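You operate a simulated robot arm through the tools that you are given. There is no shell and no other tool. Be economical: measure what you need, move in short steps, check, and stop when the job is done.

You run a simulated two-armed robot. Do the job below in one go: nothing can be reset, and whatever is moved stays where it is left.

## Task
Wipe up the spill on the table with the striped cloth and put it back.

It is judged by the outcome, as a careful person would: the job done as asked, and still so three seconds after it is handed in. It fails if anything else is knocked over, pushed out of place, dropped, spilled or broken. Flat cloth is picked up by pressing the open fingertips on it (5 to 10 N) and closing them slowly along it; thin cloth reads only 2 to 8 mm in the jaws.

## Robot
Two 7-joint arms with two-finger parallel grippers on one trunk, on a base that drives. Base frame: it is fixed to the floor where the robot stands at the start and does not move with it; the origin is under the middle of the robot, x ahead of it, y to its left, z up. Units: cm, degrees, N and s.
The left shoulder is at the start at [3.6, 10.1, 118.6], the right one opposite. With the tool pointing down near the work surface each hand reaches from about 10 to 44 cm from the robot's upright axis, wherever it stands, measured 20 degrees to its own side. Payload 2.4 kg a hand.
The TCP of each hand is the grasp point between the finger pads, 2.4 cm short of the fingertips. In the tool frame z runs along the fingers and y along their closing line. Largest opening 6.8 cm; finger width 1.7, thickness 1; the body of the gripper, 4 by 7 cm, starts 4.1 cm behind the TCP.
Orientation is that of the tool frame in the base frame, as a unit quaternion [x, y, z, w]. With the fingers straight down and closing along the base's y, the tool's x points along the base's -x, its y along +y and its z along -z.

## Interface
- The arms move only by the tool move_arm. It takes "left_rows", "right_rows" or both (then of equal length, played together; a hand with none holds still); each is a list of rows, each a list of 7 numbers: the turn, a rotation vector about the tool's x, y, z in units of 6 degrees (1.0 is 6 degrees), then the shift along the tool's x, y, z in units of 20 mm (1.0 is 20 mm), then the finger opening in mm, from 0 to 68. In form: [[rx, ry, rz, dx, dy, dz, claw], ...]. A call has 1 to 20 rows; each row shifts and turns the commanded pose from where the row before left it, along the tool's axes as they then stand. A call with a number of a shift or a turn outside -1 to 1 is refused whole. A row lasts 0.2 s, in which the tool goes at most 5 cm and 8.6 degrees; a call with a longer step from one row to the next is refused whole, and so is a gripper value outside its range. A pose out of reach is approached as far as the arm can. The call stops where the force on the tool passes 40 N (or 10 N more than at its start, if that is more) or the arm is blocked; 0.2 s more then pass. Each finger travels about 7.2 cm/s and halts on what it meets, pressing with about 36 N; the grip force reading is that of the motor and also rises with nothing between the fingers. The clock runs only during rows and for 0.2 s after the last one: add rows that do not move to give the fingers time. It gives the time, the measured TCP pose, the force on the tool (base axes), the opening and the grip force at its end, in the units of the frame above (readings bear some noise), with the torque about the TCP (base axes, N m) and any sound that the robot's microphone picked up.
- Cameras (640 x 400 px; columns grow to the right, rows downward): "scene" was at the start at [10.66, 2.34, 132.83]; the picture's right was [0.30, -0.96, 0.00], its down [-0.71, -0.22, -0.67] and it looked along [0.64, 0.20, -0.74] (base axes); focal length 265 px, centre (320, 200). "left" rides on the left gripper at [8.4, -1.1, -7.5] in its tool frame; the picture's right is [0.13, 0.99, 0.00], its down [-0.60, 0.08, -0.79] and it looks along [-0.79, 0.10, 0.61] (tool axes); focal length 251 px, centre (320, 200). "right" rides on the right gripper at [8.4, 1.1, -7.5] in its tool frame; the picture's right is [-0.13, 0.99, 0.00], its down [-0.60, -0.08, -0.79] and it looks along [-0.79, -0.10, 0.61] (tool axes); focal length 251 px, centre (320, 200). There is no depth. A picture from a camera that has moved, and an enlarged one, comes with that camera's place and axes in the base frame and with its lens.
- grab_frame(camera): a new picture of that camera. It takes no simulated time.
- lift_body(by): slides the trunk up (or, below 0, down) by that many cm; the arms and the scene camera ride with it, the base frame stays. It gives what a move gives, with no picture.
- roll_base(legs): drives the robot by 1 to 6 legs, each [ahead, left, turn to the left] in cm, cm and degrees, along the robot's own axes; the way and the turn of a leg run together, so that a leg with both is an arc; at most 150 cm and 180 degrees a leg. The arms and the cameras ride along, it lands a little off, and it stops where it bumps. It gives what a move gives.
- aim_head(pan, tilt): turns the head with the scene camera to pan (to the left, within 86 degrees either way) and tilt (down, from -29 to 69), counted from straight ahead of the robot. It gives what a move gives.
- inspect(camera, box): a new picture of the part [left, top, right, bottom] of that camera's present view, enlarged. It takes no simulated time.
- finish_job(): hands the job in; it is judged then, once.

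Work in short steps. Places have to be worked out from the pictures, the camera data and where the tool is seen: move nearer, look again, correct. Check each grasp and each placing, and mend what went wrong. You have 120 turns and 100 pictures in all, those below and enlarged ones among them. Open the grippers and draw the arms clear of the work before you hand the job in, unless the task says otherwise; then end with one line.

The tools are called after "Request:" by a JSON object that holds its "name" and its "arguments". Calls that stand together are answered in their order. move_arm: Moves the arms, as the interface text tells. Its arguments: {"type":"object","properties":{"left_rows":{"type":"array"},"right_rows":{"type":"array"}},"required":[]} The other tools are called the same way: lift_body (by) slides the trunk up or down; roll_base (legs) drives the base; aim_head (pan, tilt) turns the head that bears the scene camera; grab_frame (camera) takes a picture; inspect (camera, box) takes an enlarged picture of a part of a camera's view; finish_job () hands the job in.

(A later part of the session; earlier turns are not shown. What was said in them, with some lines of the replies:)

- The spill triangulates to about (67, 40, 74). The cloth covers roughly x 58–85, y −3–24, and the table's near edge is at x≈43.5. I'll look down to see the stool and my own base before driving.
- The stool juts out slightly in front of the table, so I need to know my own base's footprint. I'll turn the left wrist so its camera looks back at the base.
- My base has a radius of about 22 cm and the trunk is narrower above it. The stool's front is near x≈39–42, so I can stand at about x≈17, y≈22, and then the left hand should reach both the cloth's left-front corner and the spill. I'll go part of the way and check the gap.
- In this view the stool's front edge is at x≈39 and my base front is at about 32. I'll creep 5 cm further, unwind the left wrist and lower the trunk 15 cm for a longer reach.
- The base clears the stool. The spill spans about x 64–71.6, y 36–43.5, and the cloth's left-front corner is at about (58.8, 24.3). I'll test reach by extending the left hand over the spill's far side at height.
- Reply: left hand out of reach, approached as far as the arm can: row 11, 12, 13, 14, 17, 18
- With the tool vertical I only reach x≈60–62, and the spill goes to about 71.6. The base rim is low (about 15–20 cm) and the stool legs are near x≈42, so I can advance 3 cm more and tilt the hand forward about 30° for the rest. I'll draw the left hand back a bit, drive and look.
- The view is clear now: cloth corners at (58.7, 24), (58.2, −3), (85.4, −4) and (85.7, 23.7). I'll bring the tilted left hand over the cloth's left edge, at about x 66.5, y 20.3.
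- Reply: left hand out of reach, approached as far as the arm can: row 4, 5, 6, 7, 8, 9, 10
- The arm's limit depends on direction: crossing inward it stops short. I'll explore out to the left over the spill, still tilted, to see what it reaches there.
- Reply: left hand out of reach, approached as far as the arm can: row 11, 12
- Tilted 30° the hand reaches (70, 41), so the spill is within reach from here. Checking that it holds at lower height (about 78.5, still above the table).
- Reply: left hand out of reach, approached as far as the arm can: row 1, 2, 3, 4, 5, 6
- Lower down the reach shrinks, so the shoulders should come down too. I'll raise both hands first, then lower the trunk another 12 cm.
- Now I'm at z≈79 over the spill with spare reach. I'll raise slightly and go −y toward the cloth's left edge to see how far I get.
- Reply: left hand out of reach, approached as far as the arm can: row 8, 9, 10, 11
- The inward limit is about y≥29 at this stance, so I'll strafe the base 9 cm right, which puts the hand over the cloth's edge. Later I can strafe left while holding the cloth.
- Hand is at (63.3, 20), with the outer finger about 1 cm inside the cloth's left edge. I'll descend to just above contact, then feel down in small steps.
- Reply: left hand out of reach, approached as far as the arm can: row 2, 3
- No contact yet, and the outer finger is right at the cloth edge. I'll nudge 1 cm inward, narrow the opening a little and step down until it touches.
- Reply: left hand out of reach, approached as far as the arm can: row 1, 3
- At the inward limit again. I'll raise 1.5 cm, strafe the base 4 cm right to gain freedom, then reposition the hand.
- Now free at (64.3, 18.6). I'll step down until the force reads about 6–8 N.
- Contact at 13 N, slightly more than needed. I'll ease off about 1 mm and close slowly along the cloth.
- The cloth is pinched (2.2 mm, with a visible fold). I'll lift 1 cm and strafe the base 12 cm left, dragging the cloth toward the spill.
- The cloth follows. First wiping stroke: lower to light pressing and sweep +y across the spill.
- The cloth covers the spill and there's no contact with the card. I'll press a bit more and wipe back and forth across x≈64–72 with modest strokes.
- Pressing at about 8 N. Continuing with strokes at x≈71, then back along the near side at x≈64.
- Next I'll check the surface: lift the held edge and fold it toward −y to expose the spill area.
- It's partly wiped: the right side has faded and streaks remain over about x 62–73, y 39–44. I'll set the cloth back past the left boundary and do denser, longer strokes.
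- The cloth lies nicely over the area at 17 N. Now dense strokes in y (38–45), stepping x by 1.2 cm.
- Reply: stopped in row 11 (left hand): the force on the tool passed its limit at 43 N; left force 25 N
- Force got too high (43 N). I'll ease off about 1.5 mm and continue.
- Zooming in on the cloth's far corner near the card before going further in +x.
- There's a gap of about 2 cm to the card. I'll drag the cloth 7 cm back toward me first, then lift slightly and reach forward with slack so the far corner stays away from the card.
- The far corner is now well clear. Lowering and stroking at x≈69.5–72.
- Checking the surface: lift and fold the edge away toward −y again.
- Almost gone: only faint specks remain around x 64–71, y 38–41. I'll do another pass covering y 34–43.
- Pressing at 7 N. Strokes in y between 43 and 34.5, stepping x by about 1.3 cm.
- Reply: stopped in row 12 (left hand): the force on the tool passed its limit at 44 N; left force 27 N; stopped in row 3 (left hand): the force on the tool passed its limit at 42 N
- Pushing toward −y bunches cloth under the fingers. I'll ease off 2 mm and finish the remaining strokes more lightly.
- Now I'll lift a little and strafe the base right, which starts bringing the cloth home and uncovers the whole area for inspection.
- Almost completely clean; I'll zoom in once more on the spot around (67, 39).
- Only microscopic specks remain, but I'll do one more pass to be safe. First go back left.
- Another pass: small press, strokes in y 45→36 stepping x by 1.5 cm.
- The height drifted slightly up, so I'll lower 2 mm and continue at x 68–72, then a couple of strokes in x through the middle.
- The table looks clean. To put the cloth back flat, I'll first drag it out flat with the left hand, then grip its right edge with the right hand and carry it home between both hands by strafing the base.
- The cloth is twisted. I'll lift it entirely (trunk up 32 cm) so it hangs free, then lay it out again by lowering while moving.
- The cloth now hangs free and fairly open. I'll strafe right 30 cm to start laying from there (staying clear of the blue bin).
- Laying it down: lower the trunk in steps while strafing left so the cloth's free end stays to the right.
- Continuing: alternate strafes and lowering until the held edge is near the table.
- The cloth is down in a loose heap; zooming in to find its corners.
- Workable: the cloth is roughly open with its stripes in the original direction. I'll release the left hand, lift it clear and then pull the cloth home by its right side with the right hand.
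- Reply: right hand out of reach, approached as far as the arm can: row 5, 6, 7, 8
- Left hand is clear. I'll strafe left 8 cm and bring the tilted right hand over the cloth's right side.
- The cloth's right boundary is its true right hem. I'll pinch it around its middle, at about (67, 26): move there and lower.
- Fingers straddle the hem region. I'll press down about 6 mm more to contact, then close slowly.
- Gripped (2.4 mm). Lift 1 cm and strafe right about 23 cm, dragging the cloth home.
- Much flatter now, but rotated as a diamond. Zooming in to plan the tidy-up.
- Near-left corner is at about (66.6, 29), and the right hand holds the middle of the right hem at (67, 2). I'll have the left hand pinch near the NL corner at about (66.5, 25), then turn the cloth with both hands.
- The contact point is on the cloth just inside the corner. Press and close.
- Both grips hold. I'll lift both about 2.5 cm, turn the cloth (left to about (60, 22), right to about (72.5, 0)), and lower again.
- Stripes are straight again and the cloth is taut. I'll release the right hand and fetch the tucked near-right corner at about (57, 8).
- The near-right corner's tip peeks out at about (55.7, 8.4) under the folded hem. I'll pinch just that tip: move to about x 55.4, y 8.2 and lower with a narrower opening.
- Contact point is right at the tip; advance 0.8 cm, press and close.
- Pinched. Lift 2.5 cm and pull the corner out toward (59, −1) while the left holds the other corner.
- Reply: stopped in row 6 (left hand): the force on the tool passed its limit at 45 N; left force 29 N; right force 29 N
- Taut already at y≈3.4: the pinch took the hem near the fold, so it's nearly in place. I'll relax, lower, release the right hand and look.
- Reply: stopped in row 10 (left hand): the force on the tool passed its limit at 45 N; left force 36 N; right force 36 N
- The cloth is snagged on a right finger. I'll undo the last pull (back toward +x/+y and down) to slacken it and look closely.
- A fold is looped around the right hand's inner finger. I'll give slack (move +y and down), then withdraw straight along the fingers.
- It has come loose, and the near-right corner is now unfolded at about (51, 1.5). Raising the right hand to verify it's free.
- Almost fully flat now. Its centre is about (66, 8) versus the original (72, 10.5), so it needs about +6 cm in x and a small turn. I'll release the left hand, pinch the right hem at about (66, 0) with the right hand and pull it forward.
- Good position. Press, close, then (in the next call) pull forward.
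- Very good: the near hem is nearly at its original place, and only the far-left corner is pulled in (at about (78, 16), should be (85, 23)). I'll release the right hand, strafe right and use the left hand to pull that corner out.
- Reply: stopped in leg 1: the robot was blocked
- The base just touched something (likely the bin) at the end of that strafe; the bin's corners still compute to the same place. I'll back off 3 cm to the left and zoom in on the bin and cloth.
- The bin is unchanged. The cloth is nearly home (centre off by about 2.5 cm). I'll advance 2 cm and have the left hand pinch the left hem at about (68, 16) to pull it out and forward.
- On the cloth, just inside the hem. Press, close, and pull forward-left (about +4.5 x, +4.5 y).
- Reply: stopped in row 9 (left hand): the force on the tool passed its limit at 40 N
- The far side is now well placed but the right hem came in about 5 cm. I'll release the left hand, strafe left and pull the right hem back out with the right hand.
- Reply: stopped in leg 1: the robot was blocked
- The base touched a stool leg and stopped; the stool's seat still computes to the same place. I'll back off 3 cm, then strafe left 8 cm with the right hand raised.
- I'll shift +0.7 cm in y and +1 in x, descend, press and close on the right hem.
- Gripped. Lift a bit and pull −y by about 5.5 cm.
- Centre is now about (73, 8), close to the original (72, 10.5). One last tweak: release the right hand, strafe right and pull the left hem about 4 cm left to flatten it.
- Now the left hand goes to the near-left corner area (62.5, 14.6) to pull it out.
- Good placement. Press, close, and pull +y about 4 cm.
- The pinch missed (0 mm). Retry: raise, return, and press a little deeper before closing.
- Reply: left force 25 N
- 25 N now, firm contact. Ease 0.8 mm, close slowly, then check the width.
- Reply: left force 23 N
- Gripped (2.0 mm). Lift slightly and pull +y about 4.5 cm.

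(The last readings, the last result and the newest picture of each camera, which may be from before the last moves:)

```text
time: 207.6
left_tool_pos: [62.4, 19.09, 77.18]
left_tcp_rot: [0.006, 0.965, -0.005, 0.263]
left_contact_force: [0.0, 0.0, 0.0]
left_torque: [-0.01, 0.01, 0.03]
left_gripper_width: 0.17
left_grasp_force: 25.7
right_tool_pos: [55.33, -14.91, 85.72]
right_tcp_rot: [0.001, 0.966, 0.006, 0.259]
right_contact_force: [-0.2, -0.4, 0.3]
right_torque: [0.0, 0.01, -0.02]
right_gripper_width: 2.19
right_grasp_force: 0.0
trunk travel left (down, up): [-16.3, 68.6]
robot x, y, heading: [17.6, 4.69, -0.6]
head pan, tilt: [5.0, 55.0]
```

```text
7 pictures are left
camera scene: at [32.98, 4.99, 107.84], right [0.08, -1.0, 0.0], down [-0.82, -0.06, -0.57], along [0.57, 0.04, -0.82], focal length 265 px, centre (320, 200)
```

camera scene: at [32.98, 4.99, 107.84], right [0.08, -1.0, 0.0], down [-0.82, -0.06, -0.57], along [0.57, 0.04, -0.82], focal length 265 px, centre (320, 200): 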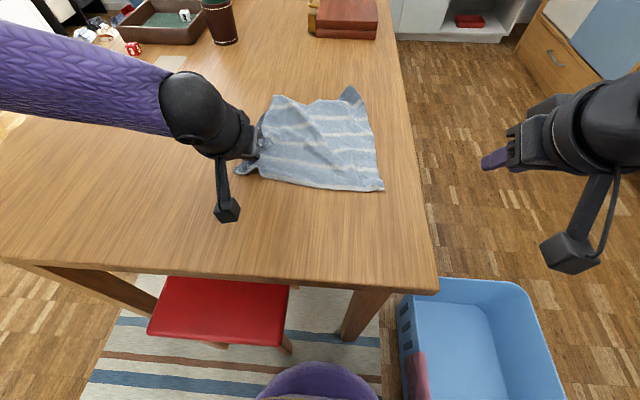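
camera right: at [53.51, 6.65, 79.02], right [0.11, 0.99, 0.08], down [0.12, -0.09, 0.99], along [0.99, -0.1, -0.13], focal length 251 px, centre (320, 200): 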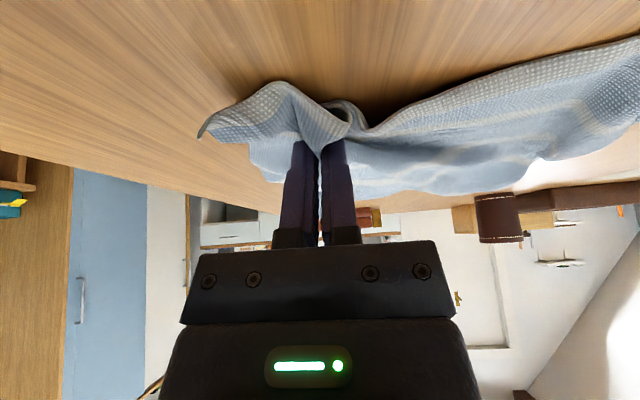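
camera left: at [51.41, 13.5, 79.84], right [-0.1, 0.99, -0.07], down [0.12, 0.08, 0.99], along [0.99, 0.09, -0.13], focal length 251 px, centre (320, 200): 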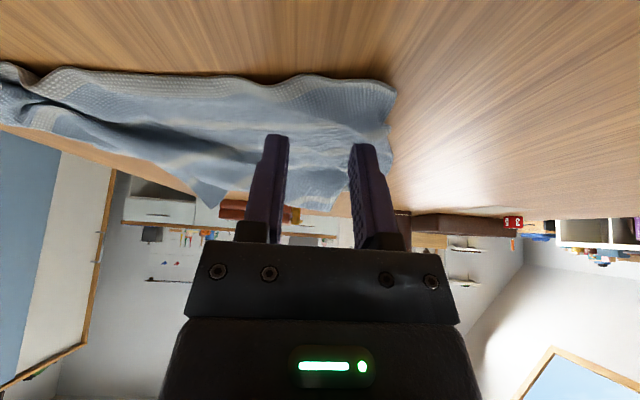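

Near corners are now at about (61, 21) and (59, −3), and the centre at about (72.6, 9.4), essentially the original spot. Release the left hand gently and withdraw both arms.

Request:
{"name": "move_arm", "arguments": {"left_rows": [[0, 0, 0, 0.1, 0, 0.17, 0], [0, 0, 0, 0.06, 0, 0.1, 0], [0, 0, 0, 0, 0, 0, 12], [0, 0, 0, 0, 0, 0, 22], [0, 0, 0, 0, 0, 0, 22], [0, 0, 0, 0, 0, -0.5, 22], [0, 0, 0, 0, 0, -1, 22], [0, 0, 0, 0, 0, -1, 22], [0, 0, 0, 0, 0, -1, 22], [0, 0, 0, 0, 0, -1, 22], [0, 0, 0, -0.4, 0.2, -0.8, 40], [0, 0, 0, 0.4, 0.6, -0.8, 68], [0, 0, 0, 0.866, 0.8, -0.5, 68], [0, 0, 0, 0.866, 0.8, -0.5, 68], [0, 0, 0, 0.866, 0.5, -0.5, 68], [0, 0, 0, 0.866, 0, -0.5, 68], [0, 0, 0, 0, 0, 0, 68]], "right_rows": [[0, 0, 0, 0, 0, 0, 68], [0, 0, 0, 0, 0, 0, 68], [0, 0, 0, 0, 0, 0, 68], [0, 0, 0, 0, 0, 0, 68], [0, 0, 0, 0, 0, 0, 68], [0, 0, 0, 0, 0, 0, 68], [0, 0, 0, 0, 0, 0, 68], [0, 0, 0, 0, 0, 0, 68], [0, 0, 0, 0, 0, 0, 68], [0, 0, 0, 0, 0, 0, 68], [0, 0, 0, 0, 0, 0, 68], [0, 0, 0, 0, 0, 0, 68], [0, 0, 0, 0, 0, 0, 68], [0, 0, 0, 0, 0, 0, 68], [0, 0, 0, 0, 0, 0, 68], [0, 0, 0, 0, 0, 0, 68], [0, 0, 0, 0, 0, 0, 68]]}}

Request:
{"name": "lift_body", "arguments": {"by": 14}}

Request:
{"name": "roll_base", "arguments": {"legs": [[-14, 3, 0]]}}

Request:
{"name": "grab_frame", "arguments": {"camera": "scene"}}

```text
time: 211.2
left_tool_pos: [50.32, 25.83, 87.83]
left_tcp_rot: [0.006, 0.965, -0.004, 0.263]
left_contact_force: [0.1, 0.1, -0.1]
left_torque: [0.0, -0.01, -0.01]
left_gripper_width: 6.8
left_grasp_force: 0.1
left hand out of reach, approached as far as the arm can: row 15, 16
right_tool_pos: [55.36, -14.96, 85.75]
right_tcp_rot: [0.001, 0.966, 0.005, 0.26]
right_contact_force: [-0.4, -0.1, 0.5]
right_torque: [0.01, 0.01, 0.0]
right_gripper_width: 6.78
right_grasp_force: 0.0
trunk travel left (down, up): [-16.3, 68.6]
robot x, y, heading: [17.59, 4.66, -0.5]
head pan, tilt: [5.0, 55.0]
```

```text
time: 212.8
left_tool_pos: [50.3, 25.79, 101.93]
left_tcp_rot: [0.007, 0.965, -0.006, 0.263]
left_contact_force: [-0.9, 0.1, 0.3]
left_torque: [0.01, 0.01, -0.02]
left_gripper_width: 6.8
left_grasp_force: 0.1
right_tool_pos: [55.39, -14.95, 99.71]
right_tcp_rot: [0.001, 0.966, 0.007, 0.26]
right_contact_force: [-0.4, -0.3, -0.1]
right_torque: [-0.01, 0.0, 0.02]
right_gripper_width: 6.8
right_grasp_force: 0.0
trunk travel left (down, up): [-30.3, 54.6]
robot x, y, heading: [17.72, 4.59, -0.4]
head pan, tilt: [5.0, 55.0]
```

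```text
time: 214.2
left_tool_pos: [36.29, 28.89, 102.01]
left_tcp_rot: [0.004, 0.965, -0.004, 0.263]
left_contact_force: [-0.3, 0.0, 0.2]
left_torque: [0.0, -0.05, -0.03]
left_gripper_width: 6.81
left_grasp_force: 0.0
right_tool_pos: [41.46, -11.79, 99.69]
right_tcp_rot: [0.0, 0.966, 0.006, 0.26]
right_contact_force: [0.9, 0.1, 0.2]
right_torque: [0.02, 0.01, 0.01]
right_gripper_width: 6.82
right_grasp_force: 0.0
trunk travel left (down, up): [-30.3, 54.6]
robot x, y, heading: [3.69, 7.96, -0.2]
head pan, tilt: [5.0, 55.0]
```

```text
6 pictures are left
camera scene: at [15.59, 8.14, 122.09], right [0.08, -1.0, 0.0], down [-0.82, -0.07, -0.57], along [0.57, 0.05, -0.82], focal length 265 px, centre (320, 200)
```

scene: 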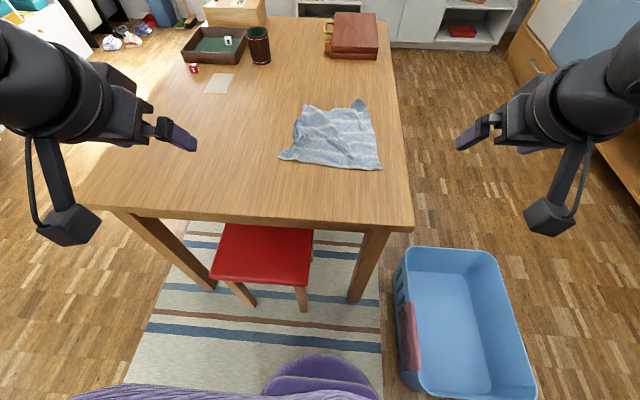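

Arms are clear and everything else stands in place. Final zoom on the wiped area and the cloth.

Request:
{"name": "inspect", "arguments": {"camera": "scene", "box": [185, 85, 401, 220]}}

```text
2.96 times, centred on (293, 152) of scene
camera zoom: at [15.59, 8.14, 122.09], right [0.08, -1.0, 0.0], down [-0.82, -0.07, -0.57], along [0.57, 0.05, -0.82], focal length 785 px, centre (400, 341)
```

zoom: 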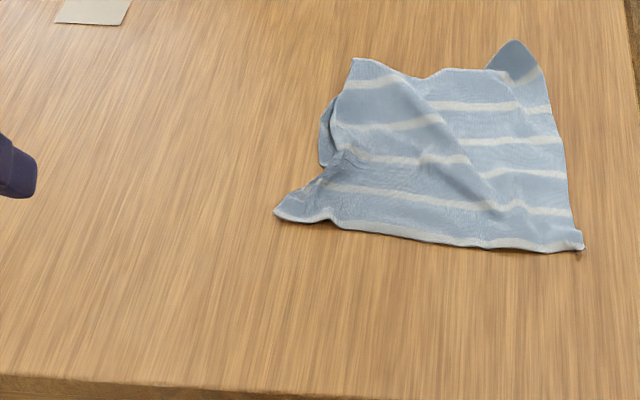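

The table is clean and the cloth lies spread at its original spot, so I'm handing the job in.

Request:
{"name": "finish_job", "arguments": {}}

```text
The job is handed in.
```

I wiped up the spill and put the striped cloth back within about 2 cm of its original spot, slightly wrinkled; the base lightly bumped something (probably the blue bin) and a stool leg, and neither visibly moved.
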